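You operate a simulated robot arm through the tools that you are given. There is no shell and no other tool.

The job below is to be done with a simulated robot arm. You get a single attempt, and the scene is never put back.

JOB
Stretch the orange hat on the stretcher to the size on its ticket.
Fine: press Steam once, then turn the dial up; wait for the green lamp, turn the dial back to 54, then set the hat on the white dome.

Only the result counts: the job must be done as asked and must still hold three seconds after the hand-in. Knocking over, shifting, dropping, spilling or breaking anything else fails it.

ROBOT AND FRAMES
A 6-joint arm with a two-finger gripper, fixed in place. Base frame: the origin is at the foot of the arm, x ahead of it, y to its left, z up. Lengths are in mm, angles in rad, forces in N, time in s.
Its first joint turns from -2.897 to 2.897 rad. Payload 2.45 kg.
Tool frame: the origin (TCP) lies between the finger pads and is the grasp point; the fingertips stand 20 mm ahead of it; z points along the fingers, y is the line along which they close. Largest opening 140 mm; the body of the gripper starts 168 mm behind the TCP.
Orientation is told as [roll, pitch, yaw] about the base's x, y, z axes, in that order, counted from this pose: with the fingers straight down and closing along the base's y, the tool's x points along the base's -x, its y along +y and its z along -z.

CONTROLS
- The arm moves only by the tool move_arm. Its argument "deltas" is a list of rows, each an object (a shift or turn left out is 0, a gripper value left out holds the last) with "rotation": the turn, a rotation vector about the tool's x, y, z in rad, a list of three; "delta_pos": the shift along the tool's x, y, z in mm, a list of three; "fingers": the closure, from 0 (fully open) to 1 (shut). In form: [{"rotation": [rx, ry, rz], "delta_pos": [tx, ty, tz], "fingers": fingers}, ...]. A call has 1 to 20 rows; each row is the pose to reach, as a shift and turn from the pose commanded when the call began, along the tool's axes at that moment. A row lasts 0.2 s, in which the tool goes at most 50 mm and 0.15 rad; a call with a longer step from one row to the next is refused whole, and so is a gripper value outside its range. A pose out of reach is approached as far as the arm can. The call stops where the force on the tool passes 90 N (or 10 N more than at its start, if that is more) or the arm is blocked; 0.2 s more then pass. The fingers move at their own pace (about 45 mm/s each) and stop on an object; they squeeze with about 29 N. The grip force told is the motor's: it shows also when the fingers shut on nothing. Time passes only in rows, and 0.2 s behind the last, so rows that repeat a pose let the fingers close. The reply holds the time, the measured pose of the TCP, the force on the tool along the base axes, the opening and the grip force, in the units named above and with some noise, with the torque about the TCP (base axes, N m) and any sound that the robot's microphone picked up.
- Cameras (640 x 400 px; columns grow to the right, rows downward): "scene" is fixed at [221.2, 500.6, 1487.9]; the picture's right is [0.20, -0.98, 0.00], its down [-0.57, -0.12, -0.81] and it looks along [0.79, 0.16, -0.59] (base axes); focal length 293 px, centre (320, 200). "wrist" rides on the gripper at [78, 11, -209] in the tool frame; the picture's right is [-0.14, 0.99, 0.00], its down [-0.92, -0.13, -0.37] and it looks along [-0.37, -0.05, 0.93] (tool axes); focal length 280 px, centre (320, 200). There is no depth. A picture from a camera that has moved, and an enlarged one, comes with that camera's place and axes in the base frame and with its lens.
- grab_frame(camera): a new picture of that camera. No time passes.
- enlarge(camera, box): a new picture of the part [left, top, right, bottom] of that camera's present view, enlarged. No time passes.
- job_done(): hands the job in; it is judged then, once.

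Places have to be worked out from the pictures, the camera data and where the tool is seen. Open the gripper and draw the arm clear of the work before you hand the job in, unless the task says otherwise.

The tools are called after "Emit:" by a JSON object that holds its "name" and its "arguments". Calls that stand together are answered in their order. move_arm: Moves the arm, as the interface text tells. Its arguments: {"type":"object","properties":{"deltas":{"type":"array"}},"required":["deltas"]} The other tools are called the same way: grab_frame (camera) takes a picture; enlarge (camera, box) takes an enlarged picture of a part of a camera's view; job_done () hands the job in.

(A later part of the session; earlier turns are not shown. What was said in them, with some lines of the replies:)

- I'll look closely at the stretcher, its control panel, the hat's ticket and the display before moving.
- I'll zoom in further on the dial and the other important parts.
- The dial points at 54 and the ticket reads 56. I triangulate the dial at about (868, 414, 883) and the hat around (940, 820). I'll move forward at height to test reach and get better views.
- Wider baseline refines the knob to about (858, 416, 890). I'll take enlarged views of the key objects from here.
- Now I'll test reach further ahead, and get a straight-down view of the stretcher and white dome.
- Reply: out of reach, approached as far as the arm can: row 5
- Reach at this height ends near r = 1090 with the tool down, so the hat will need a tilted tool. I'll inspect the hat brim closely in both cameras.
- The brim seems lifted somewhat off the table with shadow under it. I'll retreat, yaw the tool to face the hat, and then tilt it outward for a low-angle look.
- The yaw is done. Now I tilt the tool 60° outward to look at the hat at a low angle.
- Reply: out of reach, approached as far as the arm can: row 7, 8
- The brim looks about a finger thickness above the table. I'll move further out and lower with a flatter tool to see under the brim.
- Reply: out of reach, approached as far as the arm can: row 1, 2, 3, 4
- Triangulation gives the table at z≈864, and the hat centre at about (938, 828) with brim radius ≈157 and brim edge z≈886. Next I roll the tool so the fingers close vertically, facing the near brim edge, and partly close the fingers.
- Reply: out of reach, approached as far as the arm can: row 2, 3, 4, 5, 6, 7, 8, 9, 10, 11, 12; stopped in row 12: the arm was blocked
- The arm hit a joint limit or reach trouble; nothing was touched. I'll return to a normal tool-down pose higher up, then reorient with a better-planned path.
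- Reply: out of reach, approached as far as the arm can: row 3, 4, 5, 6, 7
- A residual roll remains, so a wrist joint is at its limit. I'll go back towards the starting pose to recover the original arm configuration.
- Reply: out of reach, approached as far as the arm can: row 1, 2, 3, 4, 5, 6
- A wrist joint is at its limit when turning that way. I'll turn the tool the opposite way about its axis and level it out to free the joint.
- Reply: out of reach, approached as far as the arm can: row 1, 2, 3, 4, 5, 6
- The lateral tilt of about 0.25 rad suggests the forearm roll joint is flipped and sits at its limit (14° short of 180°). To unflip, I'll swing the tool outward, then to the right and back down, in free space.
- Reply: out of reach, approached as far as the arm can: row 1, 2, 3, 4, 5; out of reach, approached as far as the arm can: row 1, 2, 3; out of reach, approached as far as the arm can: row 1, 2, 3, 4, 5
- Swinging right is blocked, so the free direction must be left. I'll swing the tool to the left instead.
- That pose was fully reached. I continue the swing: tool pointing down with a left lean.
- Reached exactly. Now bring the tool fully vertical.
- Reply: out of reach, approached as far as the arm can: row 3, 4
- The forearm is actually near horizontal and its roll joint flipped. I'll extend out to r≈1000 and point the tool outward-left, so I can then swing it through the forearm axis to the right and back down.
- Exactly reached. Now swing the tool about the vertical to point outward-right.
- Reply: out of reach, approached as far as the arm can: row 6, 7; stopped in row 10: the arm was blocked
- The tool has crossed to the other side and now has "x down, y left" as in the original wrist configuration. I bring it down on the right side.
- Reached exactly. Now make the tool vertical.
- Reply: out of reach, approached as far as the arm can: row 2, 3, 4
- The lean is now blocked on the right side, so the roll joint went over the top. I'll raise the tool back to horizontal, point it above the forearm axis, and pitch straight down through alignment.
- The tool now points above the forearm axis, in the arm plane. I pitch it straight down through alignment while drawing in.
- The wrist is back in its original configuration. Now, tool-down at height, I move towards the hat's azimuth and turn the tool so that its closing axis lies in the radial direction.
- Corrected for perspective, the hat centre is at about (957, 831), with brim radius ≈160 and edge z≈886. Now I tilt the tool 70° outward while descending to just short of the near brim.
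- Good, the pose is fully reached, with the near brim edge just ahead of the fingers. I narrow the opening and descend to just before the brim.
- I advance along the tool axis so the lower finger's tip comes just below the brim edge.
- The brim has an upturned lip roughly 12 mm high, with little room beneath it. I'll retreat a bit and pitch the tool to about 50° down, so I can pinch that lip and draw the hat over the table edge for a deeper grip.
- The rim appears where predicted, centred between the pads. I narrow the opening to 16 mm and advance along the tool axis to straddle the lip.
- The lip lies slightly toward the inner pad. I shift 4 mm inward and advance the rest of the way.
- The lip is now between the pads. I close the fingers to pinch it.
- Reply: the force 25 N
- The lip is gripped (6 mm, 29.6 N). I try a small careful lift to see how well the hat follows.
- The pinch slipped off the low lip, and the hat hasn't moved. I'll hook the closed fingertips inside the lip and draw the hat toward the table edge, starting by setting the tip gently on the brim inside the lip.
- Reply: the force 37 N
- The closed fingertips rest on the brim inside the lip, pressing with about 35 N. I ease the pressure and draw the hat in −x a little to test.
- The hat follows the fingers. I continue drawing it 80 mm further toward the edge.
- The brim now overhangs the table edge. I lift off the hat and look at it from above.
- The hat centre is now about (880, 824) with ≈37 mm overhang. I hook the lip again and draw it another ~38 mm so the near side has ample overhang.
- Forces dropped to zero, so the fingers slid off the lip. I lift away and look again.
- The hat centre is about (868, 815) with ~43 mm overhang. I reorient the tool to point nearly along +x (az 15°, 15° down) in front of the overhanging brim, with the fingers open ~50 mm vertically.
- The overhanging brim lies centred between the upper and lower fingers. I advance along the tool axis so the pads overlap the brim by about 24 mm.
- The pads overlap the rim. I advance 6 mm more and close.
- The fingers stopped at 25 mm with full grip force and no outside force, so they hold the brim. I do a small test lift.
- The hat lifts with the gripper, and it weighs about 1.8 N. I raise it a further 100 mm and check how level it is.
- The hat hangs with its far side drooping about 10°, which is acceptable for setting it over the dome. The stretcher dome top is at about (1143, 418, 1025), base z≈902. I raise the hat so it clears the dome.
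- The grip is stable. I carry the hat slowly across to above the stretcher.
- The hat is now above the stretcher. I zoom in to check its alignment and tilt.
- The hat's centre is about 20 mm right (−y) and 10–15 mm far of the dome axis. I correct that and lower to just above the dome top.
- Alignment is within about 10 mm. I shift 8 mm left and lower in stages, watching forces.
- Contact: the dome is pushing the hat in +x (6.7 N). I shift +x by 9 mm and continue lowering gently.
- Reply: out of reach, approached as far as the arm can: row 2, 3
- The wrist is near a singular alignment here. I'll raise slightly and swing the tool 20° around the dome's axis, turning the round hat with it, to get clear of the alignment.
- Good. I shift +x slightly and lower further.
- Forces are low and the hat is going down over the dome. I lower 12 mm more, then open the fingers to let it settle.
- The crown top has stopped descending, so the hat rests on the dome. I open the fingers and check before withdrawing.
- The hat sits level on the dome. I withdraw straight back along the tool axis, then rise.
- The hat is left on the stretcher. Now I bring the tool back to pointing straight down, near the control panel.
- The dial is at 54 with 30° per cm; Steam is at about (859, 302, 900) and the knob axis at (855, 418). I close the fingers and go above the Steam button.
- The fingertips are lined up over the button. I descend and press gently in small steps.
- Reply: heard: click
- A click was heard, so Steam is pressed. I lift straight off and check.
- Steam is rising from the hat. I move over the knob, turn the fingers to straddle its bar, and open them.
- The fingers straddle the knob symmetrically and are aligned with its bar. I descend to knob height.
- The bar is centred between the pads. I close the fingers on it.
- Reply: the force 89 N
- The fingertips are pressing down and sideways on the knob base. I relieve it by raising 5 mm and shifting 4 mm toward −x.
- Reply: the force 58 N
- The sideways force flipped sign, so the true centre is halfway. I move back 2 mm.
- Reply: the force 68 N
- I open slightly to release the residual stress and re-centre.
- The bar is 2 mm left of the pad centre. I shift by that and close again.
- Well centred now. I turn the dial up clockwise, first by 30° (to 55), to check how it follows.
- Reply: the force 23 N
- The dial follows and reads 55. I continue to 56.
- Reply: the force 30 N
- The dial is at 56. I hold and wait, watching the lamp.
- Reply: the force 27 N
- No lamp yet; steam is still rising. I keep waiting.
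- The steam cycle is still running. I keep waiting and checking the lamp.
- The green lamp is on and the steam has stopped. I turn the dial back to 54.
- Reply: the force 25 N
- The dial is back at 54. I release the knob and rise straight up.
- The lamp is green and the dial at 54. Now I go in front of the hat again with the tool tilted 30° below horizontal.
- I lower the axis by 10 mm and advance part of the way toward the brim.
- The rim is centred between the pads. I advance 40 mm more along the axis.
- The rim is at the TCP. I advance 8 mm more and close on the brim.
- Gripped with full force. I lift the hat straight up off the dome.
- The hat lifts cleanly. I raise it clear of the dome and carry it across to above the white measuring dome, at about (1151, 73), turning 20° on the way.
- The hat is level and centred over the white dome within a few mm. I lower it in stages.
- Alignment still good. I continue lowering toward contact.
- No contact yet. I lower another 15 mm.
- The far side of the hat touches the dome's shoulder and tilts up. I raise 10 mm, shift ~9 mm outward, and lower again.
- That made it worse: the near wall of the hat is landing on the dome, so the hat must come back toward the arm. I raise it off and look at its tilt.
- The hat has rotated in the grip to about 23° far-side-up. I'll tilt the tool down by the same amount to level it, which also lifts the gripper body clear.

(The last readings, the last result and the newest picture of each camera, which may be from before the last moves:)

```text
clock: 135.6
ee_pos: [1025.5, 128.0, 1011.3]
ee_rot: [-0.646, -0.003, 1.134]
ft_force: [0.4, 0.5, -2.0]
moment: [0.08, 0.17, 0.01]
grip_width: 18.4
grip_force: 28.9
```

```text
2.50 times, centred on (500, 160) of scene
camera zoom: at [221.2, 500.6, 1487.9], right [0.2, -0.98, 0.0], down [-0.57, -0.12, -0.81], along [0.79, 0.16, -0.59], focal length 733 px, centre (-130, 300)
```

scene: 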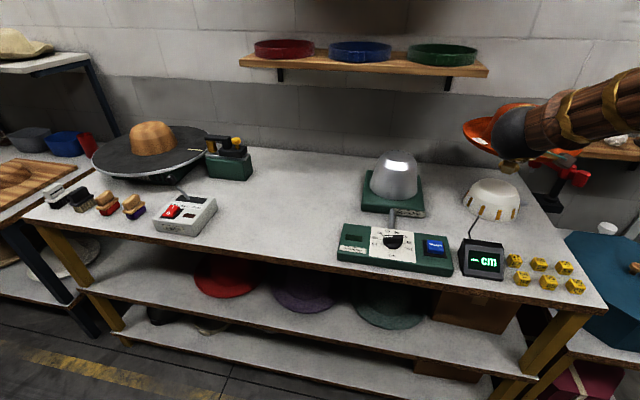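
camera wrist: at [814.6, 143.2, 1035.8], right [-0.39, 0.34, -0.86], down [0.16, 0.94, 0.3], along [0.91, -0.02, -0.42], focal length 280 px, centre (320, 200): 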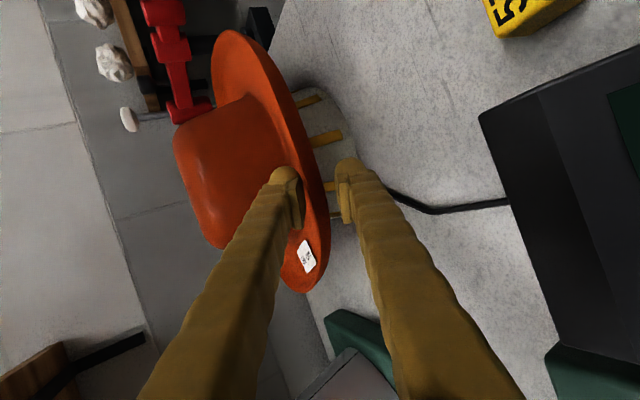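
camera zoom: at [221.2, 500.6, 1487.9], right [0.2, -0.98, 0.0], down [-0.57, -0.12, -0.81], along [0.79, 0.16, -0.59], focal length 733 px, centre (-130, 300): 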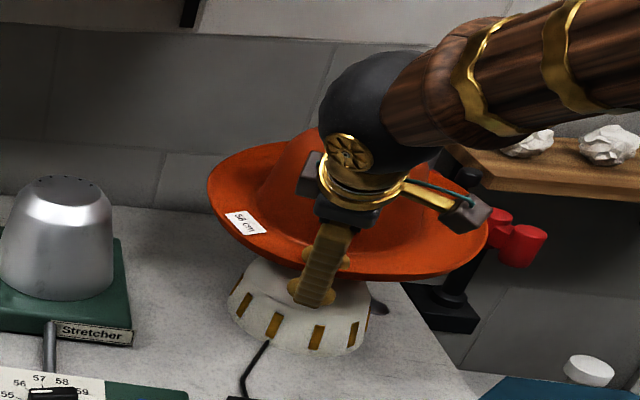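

The hat is level again with the tool at 53°. Re-solving positions: white dome centre ≈ (1149, 76), hat centre ≈ (1168, 66). I shift by (−19, +10) mm and lower partly.

Emit:
{"name": "move_arm", "arguments": {"deltas": [{"delta_pos": [-0.5, 8.5, -6.5]}, {"delta_pos": [-1, 17.1, -12.9]}, {"delta_pos": [-1, 29.1, 3]}, {"delta_pos": [-1, 41.2, 19]}, {"delta_pos": [-1, 41.2, 19]}]}}

Emit:
{"name": "enlarge", "arguments": {"camera": "wrist", "box": [140, 0, 480, 300]}}

Emit:
{"name": "enlarge", "arguments": {"camera": "scene", "box": [430, 100, 570, 260]}}

```text
clock: 136.8
ee_pos: [1005.9, 139.3, 969.3]
ee_rot: [-0.646, -0.003, 1.134]
ft_force: [-0.3, 0.2, -1.5]
moment: [0.08, 0.18, 0.01]
grip_width: 17.7
grip_force: 29.0
```

```text
1.33 times, centred on (310, 150) of wrist
camera zoom: at [849.9, 125.4, 1130.9], right [-0.66, 0.46, -0.6], down [0.28, 0.88, 0.37], along [0.7, 0.08, -0.71], focal length 374 px, centre (333, 267)
```

zoom: 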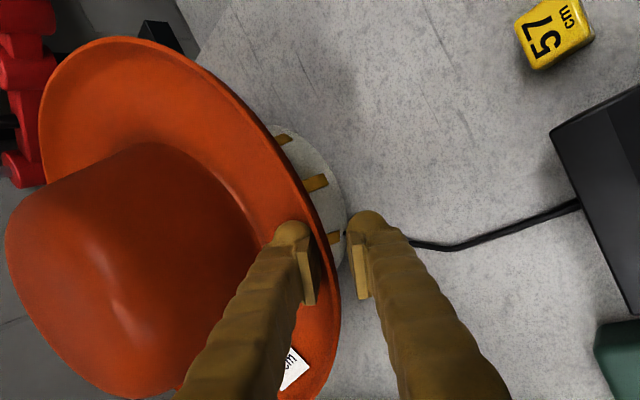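

```text
2.50 times, centred on (500, 180) of scene
camera zoom: at [221.2, 500.6, 1487.9], right [0.2, -0.98, 0.0], down [-0.57, -0.12, -0.81], along [0.79, 0.16, -0.59], focal length 733 px, centre (-130, 250)
```

zoom: 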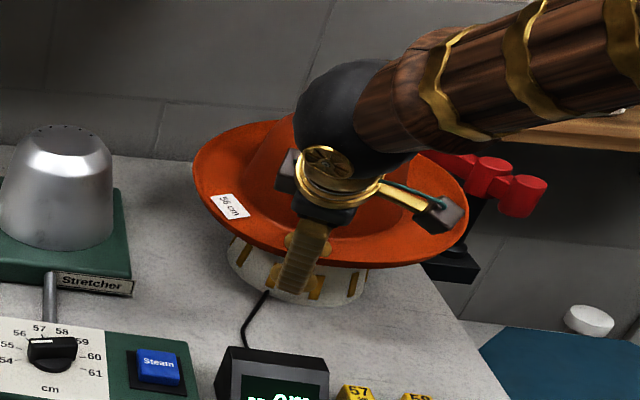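

The hat centre now estimates near (1145, 80), close to the dome axis. I lower to first contact.

Emit:
{"name": "move_arm", "arguments": {"deltas": [{"delta_pos": [0, 9, 12]}, {"delta_pos": [0, 18, 24]}, {"delta_pos": [0, 27, 36]}, {"delta_pos": [0, 30, 40]}]}}

Emit:
{"name": "enlarge", "arguments": {"camera": "wrist", "box": [140, 0, 480, 300]}}

Emit:
{"name": "enlarge", "arguments": {"camera": "scene", "box": [430, 120, 570, 280]}}

```text
clock: 137.8
ee_pos: [1006.0, 140.8, 920.9]
ee_rot: [-0.648, -0.003, 1.135]
ft_force: [0.2, 0.1, -2.1]
moment: [0.08, 0.21, 0.01]
grip_width: 17.2
grip_force: 29.7
```

```text
1.33 times, centred on (310, 150) of wrist
camera zoom: at [850.7, 125.2, 1081.5], right [-0.66, 0.46, -0.6], down [0.28, 0.88, 0.37], along [0.7, 0.08, -0.71], focal length 374 px, centre (333, 267)
```

zoom: 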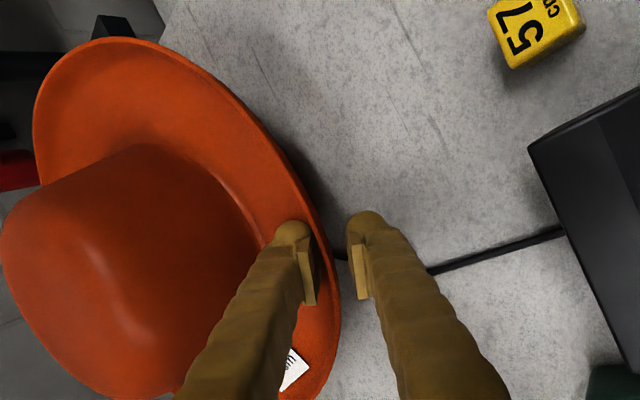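

```text
2.50 times, centred on (500, 200) of scene
camera zoom: at [221.2, 500.6, 1487.9], right [0.2, -0.98, 0.0], down [-0.57, -0.12, -0.81], along [0.79, 0.16, -0.59], focal length 733 px, centre (-130, 200)
```

zoom: 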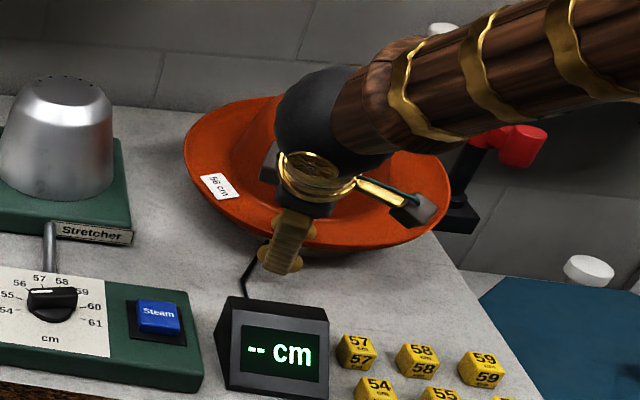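

No contact force yet, and the hat has gone over the dome. I lower another 13 mm.

Emit:
{"name": "move_arm", "arguments": {"deltas": [{"delta_pos": [0, 3, 4]}, {"delta_pos": [0, 6, 8]}, {"delta_pos": [0, 8, 10.6]}, {"delta_pos": [0, 8, 10.6]}]}}

Emit:
{"name": "enlarge", "arguments": {"camera": "wrist", "box": [140, 0, 480, 300]}}

Emit:
{"name": "enlarge", "arguments": {"camera": "scene", "box": [430, 120, 570, 280]}}

```text
clock: 138.8
ee_pos: [1006.2, 139.1, 908.3]
ee_rot: [-0.647, -0.004, 1.134]
ft_force: [-0.3, -0.7, -1.1]
moment: [0.07, 0.2, -0.02]
grip_width: 7.1
grip_force: 29.4
```

```text
1.33 times, centred on (310, 150) of wrist
camera zoom: at [850.5, 124.9, 1068.6], right [-0.66, 0.46, -0.6], down [0.28, 0.88, 0.37], along [0.7, 0.08, -0.71], focal length 374 px, centre (333, 267)
```

zoom: 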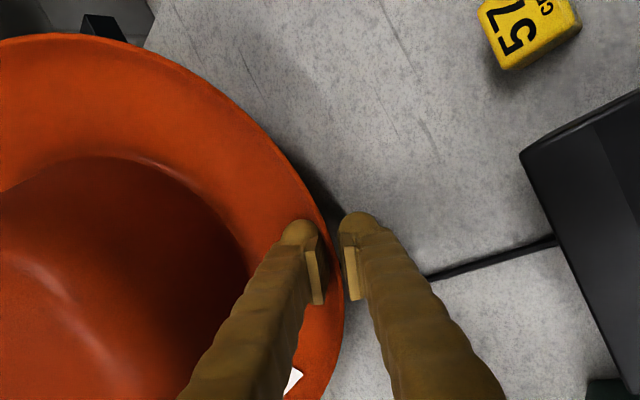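

```text
2.50 times, centred on (500, 200) of scene
camera zoom: at [221.2, 500.6, 1487.9], right [0.2, -0.98, 0.0], down [-0.57, -0.12, -0.81], along [0.79, 0.16, -0.59], focal length 733 px, centre (-130, 200)
```

zoom: 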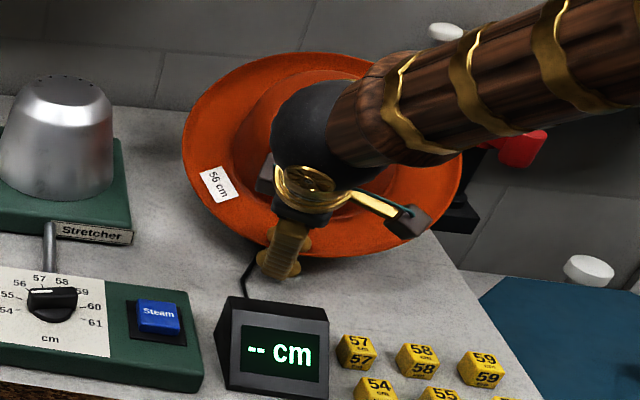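

The hat again tilted far-side-up on contact; geometry suggests the far wall is catching now. I shift 8 mm outward while holding and see if it settles.

Emit:
{"name": "move_arm", "arguments": {"deltas": [{"delta_pos": [0, -3.2, 2.4]}, {"delta_pos": [0, -6.4, 4.8]}, {"delta_pos": [0, -6.4, 4.8]}]}}

Emit:
{"name": "enlarge", "arguments": {"camera": "wrist", "box": [140, 0, 480, 300]}}

Emit:
{"name": "enlarge", "arguments": {"camera": "scene", "box": [430, 120, 570, 280]}}

```text
clock: 139.6
ee_pos: [1014.0, 136.2, 907.4]
ee_rot: [-0.646, -0.004, 1.135]
ft_force: [-0.2, 0.1, -1.5]
moment: [0.06, 0.2, 0.02]
grip_width: 6.6
grip_force: 29.6
```

```text
1.33 times, centred on (310, 150) of wrist
camera zoom: at [857.9, 120.8, 1068.2], right [-0.66, 0.46, -0.6], down [0.28, 0.88, 0.37], along [0.7, 0.08, -0.71], focal length 374 px, centre (333, 267)
```

zoom: 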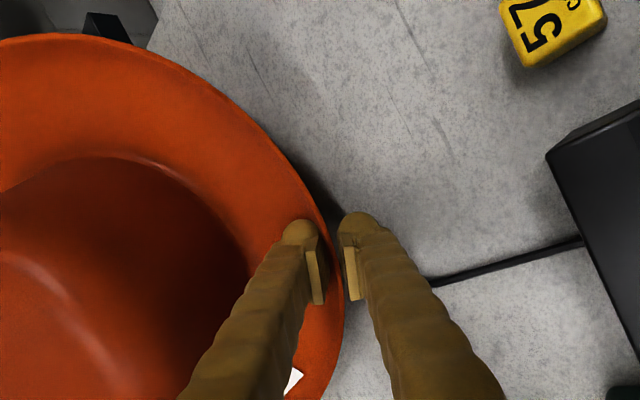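

```text
2.50 times, centred on (500, 200) of scene
camera zoom: at [221.2, 500.6, 1487.9], right [0.2, -0.98, 0.0], down [-0.57, -0.12, -0.81], along [0.79, 0.16, -0.59], focal length 733 px, centre (-130, 200)
```

zoom: 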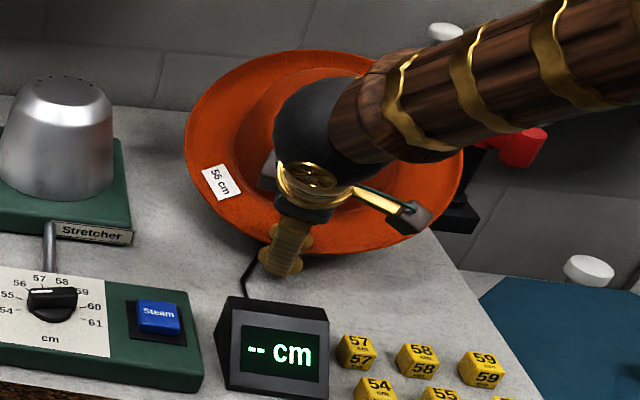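

The hat is now held flat and firmly (6.6 mm) but tilted ~18° far-side-up. I raise it and tilt the tool further down to level the hat.

Emit:
{"name": "move_arm", "arguments": {"deltas": [{"delta_pos": [0, -12, -16]}, {"delta_pos": [0, -24, -32], "rotation": [-0.08, 0, 0]}, {"delta_pos": [0, -36, -48], "rotation": [-0.16, 0, 0]}, {"delta_pos": [0, -45, -60], "rotation": [-0.24, 0, 0]}, {"delta_pos": [0, -48, -64], "rotation": [-0.32, 0, 0]}, {"delta_pos": [0, -48, -64], "rotation": [-0.32, 0, 0]}]}}

Emit:
{"name": "enlarge", "arguments": {"camera": "wrist", "box": [100, 0, 480, 300]}}

Emit:
{"name": "enlarge", "arguments": {"camera": "scene", "box": [430, 80, 570, 240]}}

```text
clock: 141.0
ee_pos: [1013.6, 134.1, 988.3]
ee_rot: [-0.326, -0.003, 1.135]
ft_force: [0.6, 0.2, -0.3]
moment: [0.04, 0.17, -0.03]
grip_width: 6.2
grip_force: 28.5
```

```text
1.33 times, centred on (290, 150) of wrist
camera zoom: at [908.8, 95.5, 1182.6], right [-0.79, 0.52, -0.32], down [0.39, 0.83, 0.39], along [0.47, 0.19, -0.86], focal length 374 px, centre (360, 267)
```

zoom: 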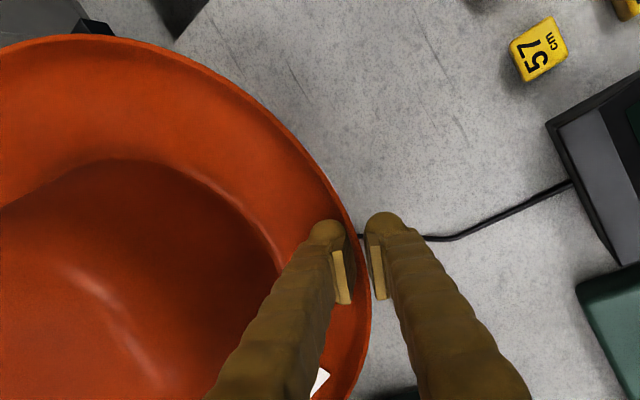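

```text
2.50 times, centred on (500, 160) of scene
camera zoom: at [221.2, 500.6, 1487.9], right [0.2, -0.98, 0.0], down [-0.57, -0.12, -0.81], along [0.79, 0.16, -0.59], focal length 733 px, centre (-130, 300)
```

zoom: 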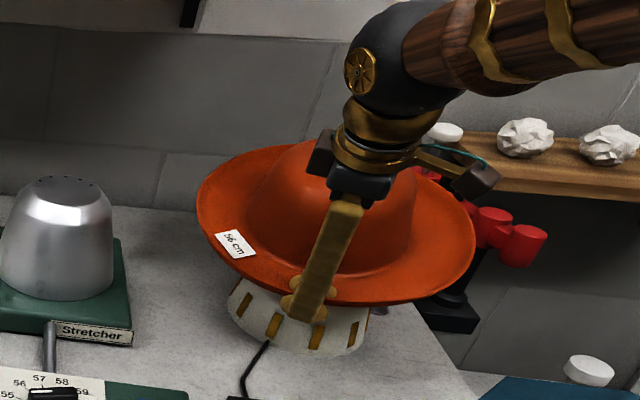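

The hat is still ~13° far-side-up. I turn the tool to the radial direction (az 4°) and steepen it to ~83° to bring the hat level, swinging around the dome's centre.

Emit:
{"name": "move_arm", "arguments": {"deltas": [{"delta_pos": [11, -4, -6], "rotation": [-0.033, -0.019, -0.082]}, {"delta_pos": [22, -7, -9], "rotation": [-0.066, -0.037, -0.165]}, {"delta_pos": [34, -10, -9], "rotation": [-0.1, -0.056, -0.247]}, {"delta_pos": [45, -13, -9], "rotation": [-0.133, -0.075, -0.329]}, {"delta_pos": [56, -16, -9], "rotation": [-0.166, -0.094, -0.412]}, {"delta_pos": [67.3, -19.6, -9.2], "rotation": [-0.199, -0.1125, -0.494]}, {"delta_pos": [67.3, -19.6, -9.2], "rotation": [-0.199, -0.1125, -0.494]}]}}

Emit:
{"name": "grab_frame", "arguments": {"camera": "wrist"}}

Emit:
{"name": "enlarge", "arguments": {"camera": "scene", "box": [430, 80, 570, 240]}}

```text
clock: 142.6
ee_pos: [998.3, 67.9, 1002.9]
ee_rot: [-0.126, -0.003, 1.642]
ft_force: [0.2, -0.2, -1.4]
moment: [-0.07, 0.21, 0.01]
grip_width: 6.6
grip_force: 28.7
```

```text
taken
camera wrist: at [966.6, -13.3, 1209.6], right [-0.99, 0.07, -0.12], down [0.02, 0.92, 0.38], along [0.14, 0.38, -0.92], focal length 280 px, centre (320, 200)
```

wrist: 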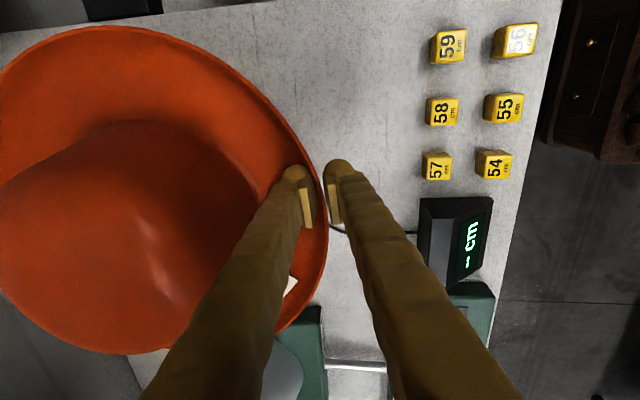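

```text
2.50 times, centred on (500, 160) of scene
camera zoom: at [221.2, 500.6, 1487.9], right [0.2, -0.98, 0.0], down [-0.57, -0.12, -0.81], along [0.79, 0.16, -0.59], focal length 733 px, centre (-130, 300)
```

zoom: 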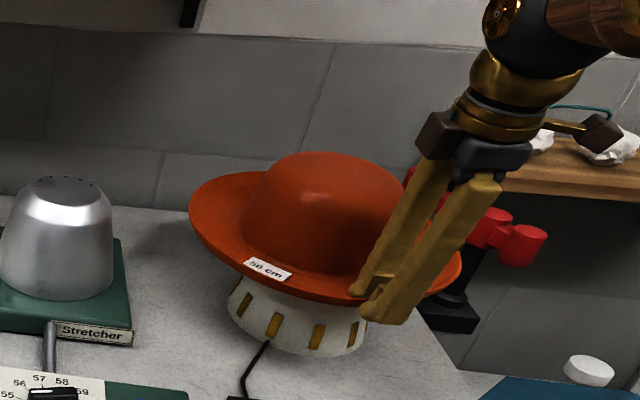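

Now the hat is level and well visible. It's centred near (1157, 94) versus the dome at (1149, 77). I shift (−10, −16) mm and lower partway.

Emit:
{"name": "move_arm", "arguments": {"deltas": [{"delta_pos": [7.6, 5.5, 0]}, {"delta_pos": [15.2, 11, -1.4]}, {"delta_pos": [15.2, 12.9, 13.5]}, {"delta_pos": [15.2, 14.8, 28.4]}, {"delta_pos": [15.2, 16, 38.3]}, {"delta_pos": [15.2, 16, 38.3]}]}}

Emit:
{"name": "grab_frame", "arguments": {"camera": "wrist"}}

Emit:
{"name": "enlarge", "arguments": {"camera": "scene", "box": [430, 100, 570, 260]}}

```text
clock: 144.0
ee_pos: [989.5, 51.6, 962.0]
ee_rot: [-0.126, -0.002, 1.639]
ft_force: [-0.2, 0.6, -1.2]
moment: [-0.06, 0.19, -0.02]
grip_width: 6.7
grip_force: 29.2
```

```text
taken
camera wrist: at [956.4, -28.6, 1168.7], right [-0.99, 0.07, -0.12], down [0.02, 0.92, 0.38], along [0.14, 0.38, -0.92], focal length 280 px, centre (320, 200)
```

wrist: 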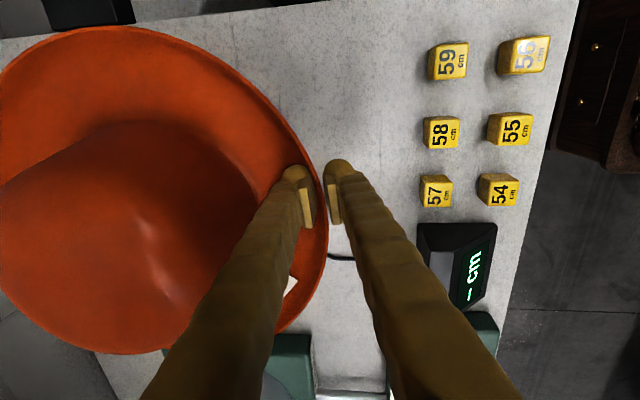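

```text
2.50 times, centred on (500, 180) of scene
camera zoom: at [221.2, 500.6, 1487.9], right [0.2, -0.98, 0.0], down [-0.57, -0.12, -0.81], along [0.79, 0.16, -0.59], focal length 733 px, centre (-130, 250)
```

zoom: 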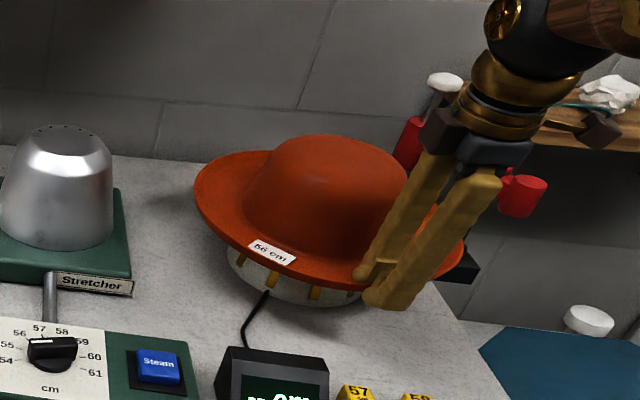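

The hat centre now computes to (1149, 76), on the dome axis. I lower gently in steps.

Emit:
{"name": "move_arm", "arguments": {"deltas": [{"delta_pos": [0, 1.3, 10]}, {"delta_pos": [0, 2.5, 20]}, {"delta_pos": [0, 3.8, 30]}, {"delta_pos": [0, 4.5, 36]}, {"delta_pos": [0, 4.5, 36]}]}}

Emit:
{"name": "grab_frame", "arguments": {"camera": "wrist"}}

Emit:
{"name": "enlarge", "arguments": {"camera": "scene", "box": [430, 120, 570, 280]}}

```text
clock: 145.2
ee_pos: [989.8, 53.5, 927.5]
ee_rot: [-0.126, -0.004, 1.64]
ft_force: [-0.1, 0.2, -1.6]
moment: [-0.04, 0.23, -0.01]
grip_width: 6.7
grip_force: 28.7
```

```text
taken
camera wrist: at [957.1, -28.6, 1133.2], right [-0.99, 0.07, -0.12], down [0.02, 0.92, 0.38], along [0.14, 0.38, -0.92], focal length 280 px, centre (320, 200)
```

wrist: 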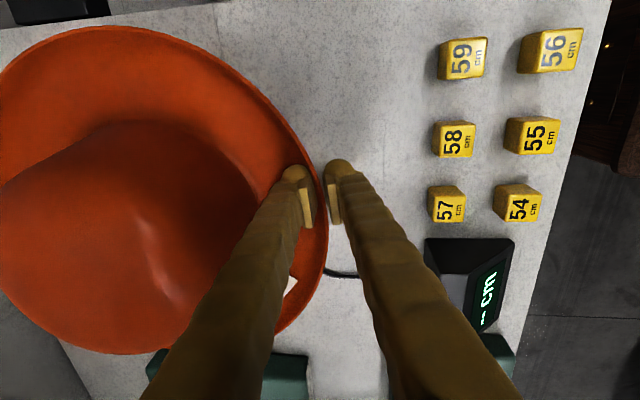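

```text
2.50 times, centred on (500, 200) of scene
camera zoom: at [221.2, 500.6, 1487.9], right [0.2, -0.98, 0.0], down [-0.57, -0.12, -0.81], along [0.79, 0.16, -0.59], focal length 733 px, centre (-130, 200)
```

zoom: 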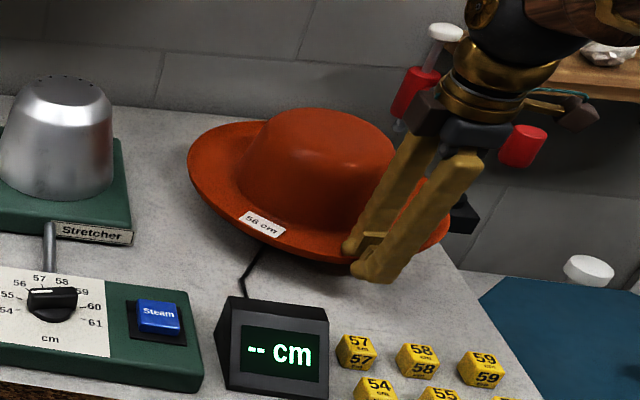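

Still no contact and the hat engulfs the dome. I lower another 18 mm.

Emit:
{"name": "move_arm", "arguments": {"deltas": [{"delta_pos": [0, 0.6, 5]}, {"delta_pos": [0, 1.3, 10]}, {"delta_pos": [0, 1.8, 14]}, {"delta_pos": [0, 2.3, 18]}, {"delta_pos": [0, 2.3, 18]}]}}

Emit:
{"name": "grab_frame", "arguments": {"camera": "wrist"}}

Emit:
{"name": "enlarge", "arguments": {"camera": "scene", "box": [430, 120, 570, 280]}}

```text
clock: 146.4
ee_pos: [989.1, 53.1, 908.6]
ee_rot: [-0.125, -0.002, 1.639]
ft_force: [6.0, 0.3, -0.3]
moment: [-0.02, 0.03, -0.08]
grip_width: 6.4
grip_force: 28.6
```

```text
taken
camera wrist: at [957.2, -29.0, 1115.2], right [-0.99, 0.07, -0.12], down [0.02, 0.92, 0.38], along [0.14, 0.38, -0.91], focal length 280 px, centre (320, 200)
```

wrist: 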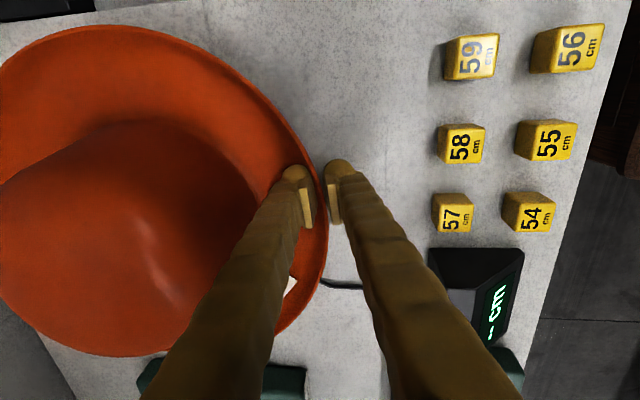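

```text
2.50 times, centred on (500, 200) of scene
camera zoom: at [221.2, 500.6, 1487.9], right [0.2, -0.98, 0.0], down [-0.57, -0.12, -0.81], along [0.79, 0.16, -0.59], focal length 733 px, centre (-130, 200)
```

zoom: 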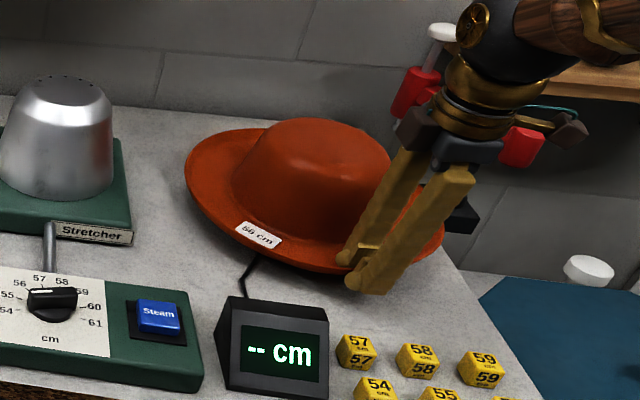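

The far wall contacts (+6 N in x). I shift +4 mm in x, then lower 5 mm more.

Emit:
{"name": "move_arm", "arguments": {"deltas": [{"delta_pos": [0, -4, 0.5]}, {"delta_pos": [0, -3.7, 3]}, {"delta_pos": [0, -3.4, 5.5]}, {"delta_pos": [0, -3.4, 5.5]}]}}

Emit:
{"name": "enlarge", "arguments": {"camera": "scene", "box": [430, 120, 570, 280]}}

```text
clock: 147.4
ee_pos: [991.4, 53.0, 902.9]
ee_rot: [-0.124, -0.004, 1.639]
ft_force: [-0.5, 0.2, -0.7]
moment: [-0.03, 0.22, -0.01]
grip_width: 6.7
grip_force: 29.4
```

```text
2.50 times, centred on (500, 200) of scene
camera zoom: at [221.2, 500.6, 1487.9], right [0.2, -0.98, 0.0], down [-0.57, -0.12, -0.81], along [0.79, 0.16, -0.59], focal length 733 px, centre (-130, 200)
```

zoom: 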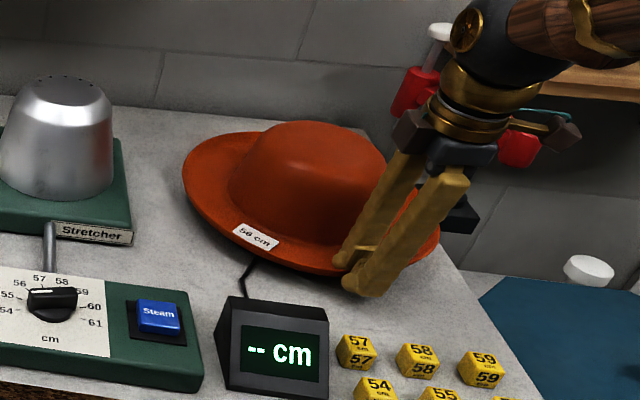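

Force is gone and the hat keeps sliding down. I lower 7 mm more and then open the fingers slightly.

Emit:
{"name": "move_arm", "arguments": {"deltas": [{"delta_pos": [0, 0.4, 3.5]}, {"delta_pos": [0, 0.9, 7]}, {"delta_pos": [0, 0.9, 7]}]}}

Emit:
{"name": "enlarge", "arguments": {"camera": "scene", "box": [430, 120, 570, 280]}}

```text
clock: 148.2
ee_pos: [993.0, 52.5, 896.9]
ee_rot: [-0.125, -0.004, 1.638]
ft_force: [2.6, -0.3, 0.0]
moment: [-0.04, 0.11, -0.05]
grip_width: 6.5
grip_force: 29.0
```

```text
2.50 times, centred on (500, 200) of scene
camera zoom: at [221.2, 500.6, 1487.9], right [0.2, -0.98, 0.0], down [-0.57, -0.12, -0.81], along [0.79, 0.16, -0.59], focal length 733 px, centre (-130, 200)
```

zoom: 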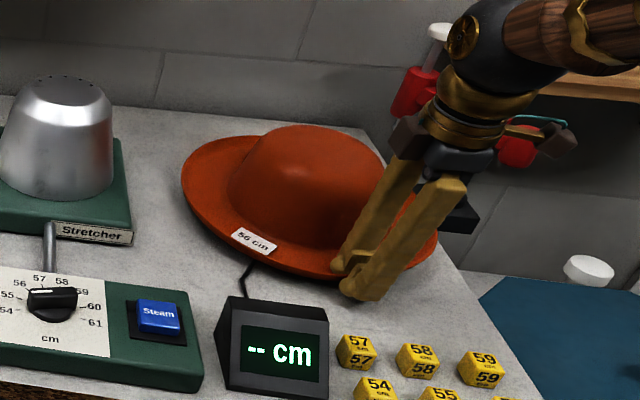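

I release the hat now.

Emit:
{"name": "move_arm", "arguments": {"deltas": [{"fingers": 0.93}, {"fingers": 0.88}, {"fingers": 0.82}, {"fingers": 0.78}, {"fingers": 0.78}]}}

Emit:
{"name": "enlarge", "arguments": {"camera": "scene", "box": [430, 120, 570, 280]}}

Emit:
{"name": "grab_frame", "arguments": {"camera": "wrist"}}

```text
clock: 149.4
ee_pos: [993.5, 53.3, 895.6]
ee_rot: [-0.125, -0.004, 1.639]
ft_force: [-0.1, 0.7, 0.2]
moment: [0.03, 0.02, -0.03]
grip_width: 30.7
grip_force: 0.0
```

```text
2.50 times, centred on (500, 200) of scene
camera zoom: at [221.2, 500.6, 1487.9], right [0.2, -0.98, 0.0], down [-0.57, -0.12, -0.81], along [0.79, 0.16, -0.59], focal length 733 px, centre (-130, 200)
```

zoom: 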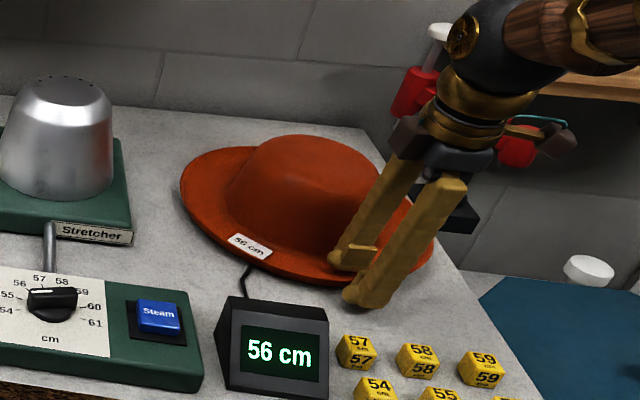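

```text
taken
camera wrist: at [960.7, -28.2, 1102.4], right [-0.99, 0.07, -0.12], down [0.02, 0.92, 0.38], along [0.14, 0.38, -0.92], focal length 280 px, centre (320, 200)
```

wrist: 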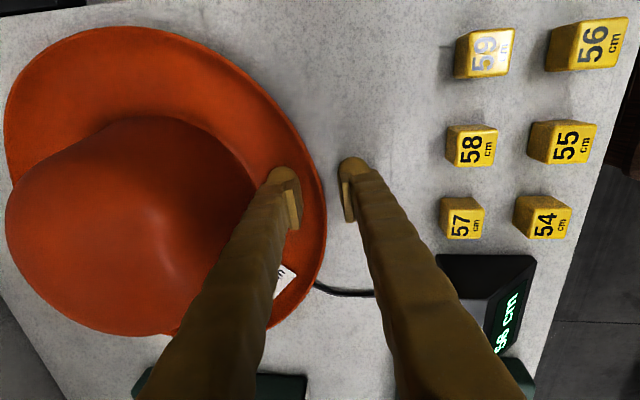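

The display reads 56 cm, matching the ticket. I withdraw the gripper along its axis, straight up and clear.

Emit:
{"name": "move_arm", "arguments": {"deltas": [{"delta_pos": [0, 0, -20]}, {"delta_pos": [0, 0, -50]}, {"delta_pos": [0, 0, -90]}, {"delta_pos": [0, 0, -135]}, {"delta_pos": [0, 0, -180]}, {"delta_pos": [0, 20, -220]}, {"delta_pos": [0, 60, -250]}, {"delta_pos": [0, 105, -260]}, {"delta_pos": [0, 150, -265]}]}}

Emit:
{"name": "grab_frame", "arguments": {"camera": "scene"}}

Emit:
{"name": "enlarge", "arguments": {"camera": "scene", "box": [430, 130, 570, 290]}}

```text
clock: 151.4
ee_pos: [811.5, 39.1, 1140.4]
ee_rot: [-0.124, -0.003, 1.639]
ft_force: [-0.1, 0.1, 0.0]
moment: [-0.05, 0.04, 0.0]
grip_width: 31.0
grip_force: 0.0
```

```text
taken
```

scene: 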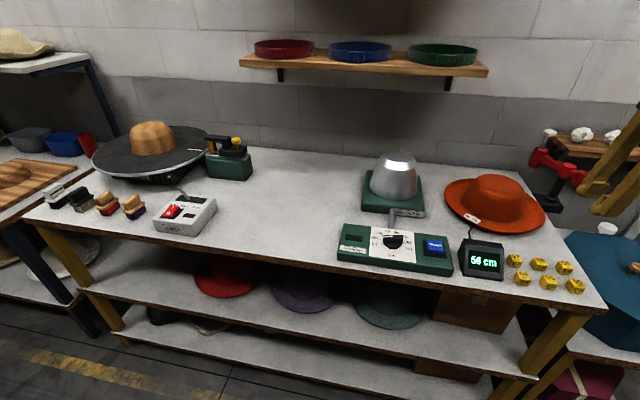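

```text
2.50 times, centred on (500, 210) of scene
camera zoom: at [221.2, 500.6, 1487.9], right [0.2, -0.98, 0.0], down [-0.57, -0.12, -0.81], along [0.79, 0.16, -0.59], focal length 733 px, centre (-130, 175)
```

zoom: 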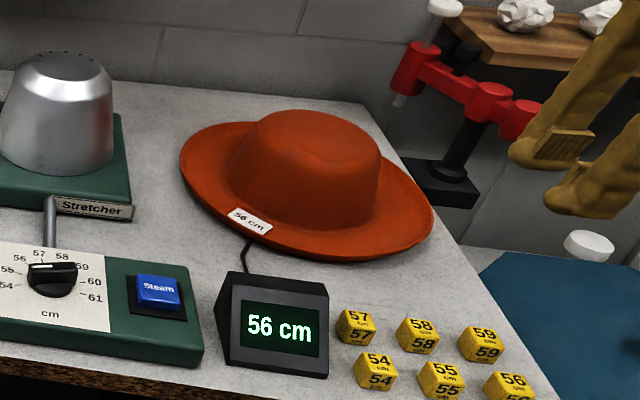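

The hat sits on the white dome and the display holds at 56 cm. I open the gripper, draw the arm further back, wait a few seconds, and check again.

Emit:
{"name": "move_arm", "arguments": {"deltas": [{"delta_pos": [0, 40, -15], "fingers": 0.3}, {"delta_pos": [0, 80, -30], "fingers": 0}, {"delta_pos": [0, 110, -45]}, {"delta_pos": [0, 110, -45]}, {"delta_pos": [0, 110, -45]}, {"delta_pos": [0, 110, -45]}, {"delta_pos": [0, 110, -45]}, {"delta_pos": [0, 110, -45]}, {"delta_pos": [0, 110, -45]}, {"delta_pos": [0, 110, -45]}, {"delta_pos": [0, 110, -45]}, {"delta_pos": [0, 110, -45]}, {"delta_pos": [0, 110, -45]}, {"delta_pos": [0, 110, -45]}, {"delta_pos": [0, 110, -45]}, {"delta_pos": [0, 110, -45]}, {"delta_pos": [0, 110, -45]}, {"delta_pos": [0, 110, -45]}, {"delta_pos": [0, 110, -45]}, {"delta_pos": [0, 110, -45]}]}}

Emit:
{"name": "enlarge", "arguments": {"camera": "scene", "box": [330, 130, 590, 295]}}

Emit:
{"name": "enlarge", "arguments": {"camera": "scene", "box": [365, 225, 425, 265]}}

```text
clock: 155.6
ee_pos: [697.0, 32.6, 1174.5]
ee_rot: [-0.127, -0.005, 1.637]
ft_force: [1.0, 0.2, -0.5]
moment: [-0.02, -0.02, -0.01]
grip_width: 140.2
grip_force: 0.0
```

```text
2.42 times, centred on (460, 212) of scene
camera zoom: at [221.2, 500.6, 1487.9], right [0.2, -0.98, 0.0], down [-0.57, -0.12, -0.81], along [0.79, 0.16, -0.59], focal length 710 px, centre (-19, 170)
```

zoom: 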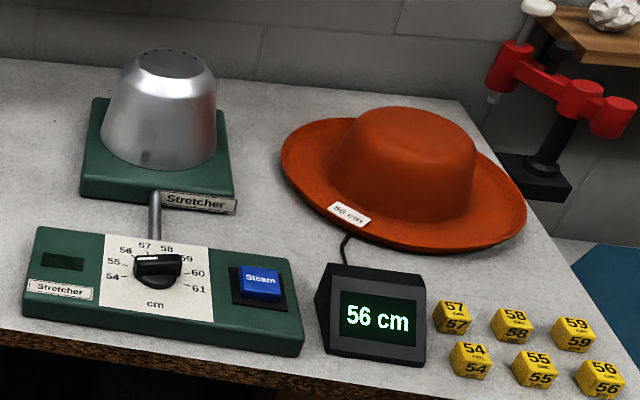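

```text
10.00 times, centred on (395, 245) of scene
camera zoom: at [221.2, 500.6, 1487.9], right [0.2, -0.98, 0.0], down [-0.57, -0.12, -0.81], along [0.79, 0.16, -0.59], focal length 2931 px, centre (-430, -250)
```

zoom: 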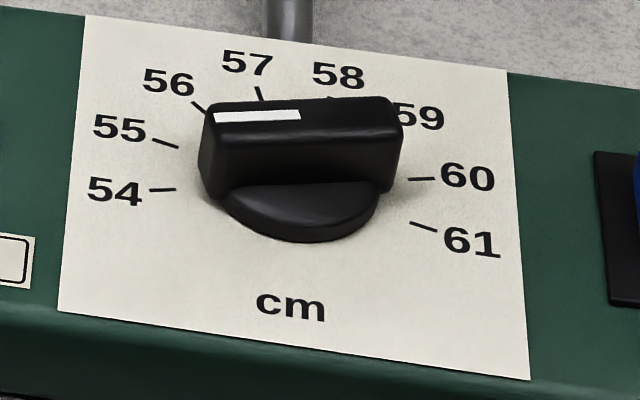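

The dial is at 54, the hat rests on the white dome, and the display has stayed at 56 cm, the size on the ticket. Nothing else has moved and the arm is clear with the gripper open, so I hand the job in.

Emit:
{"name": "job_done", "arguments": {}}

```text
The job is handed in.
```

The orange hat is stretched to 56 cm, the size on its ticket, and is sitting on the white dome with the display reading 56 cm.

- **Steam and dial:** I pressed Steam once and turned the dial up to 56. When the green lamp came on, I turned it back to 54. One cycle was enough.
- **Moving the hat:** To get a grip on the brim, I first pulled the hat toward the table edge with the fingertips. On the white dome, the first two tries at lowering it tilted the hat in the gripper. I re-levelled it and it settled on the third.
- **Final state:** The display was still at 56 cm about six seconds after I let go. In the last pictures nothing else on the table had moved, and the arm was drawn back with the gripper open.
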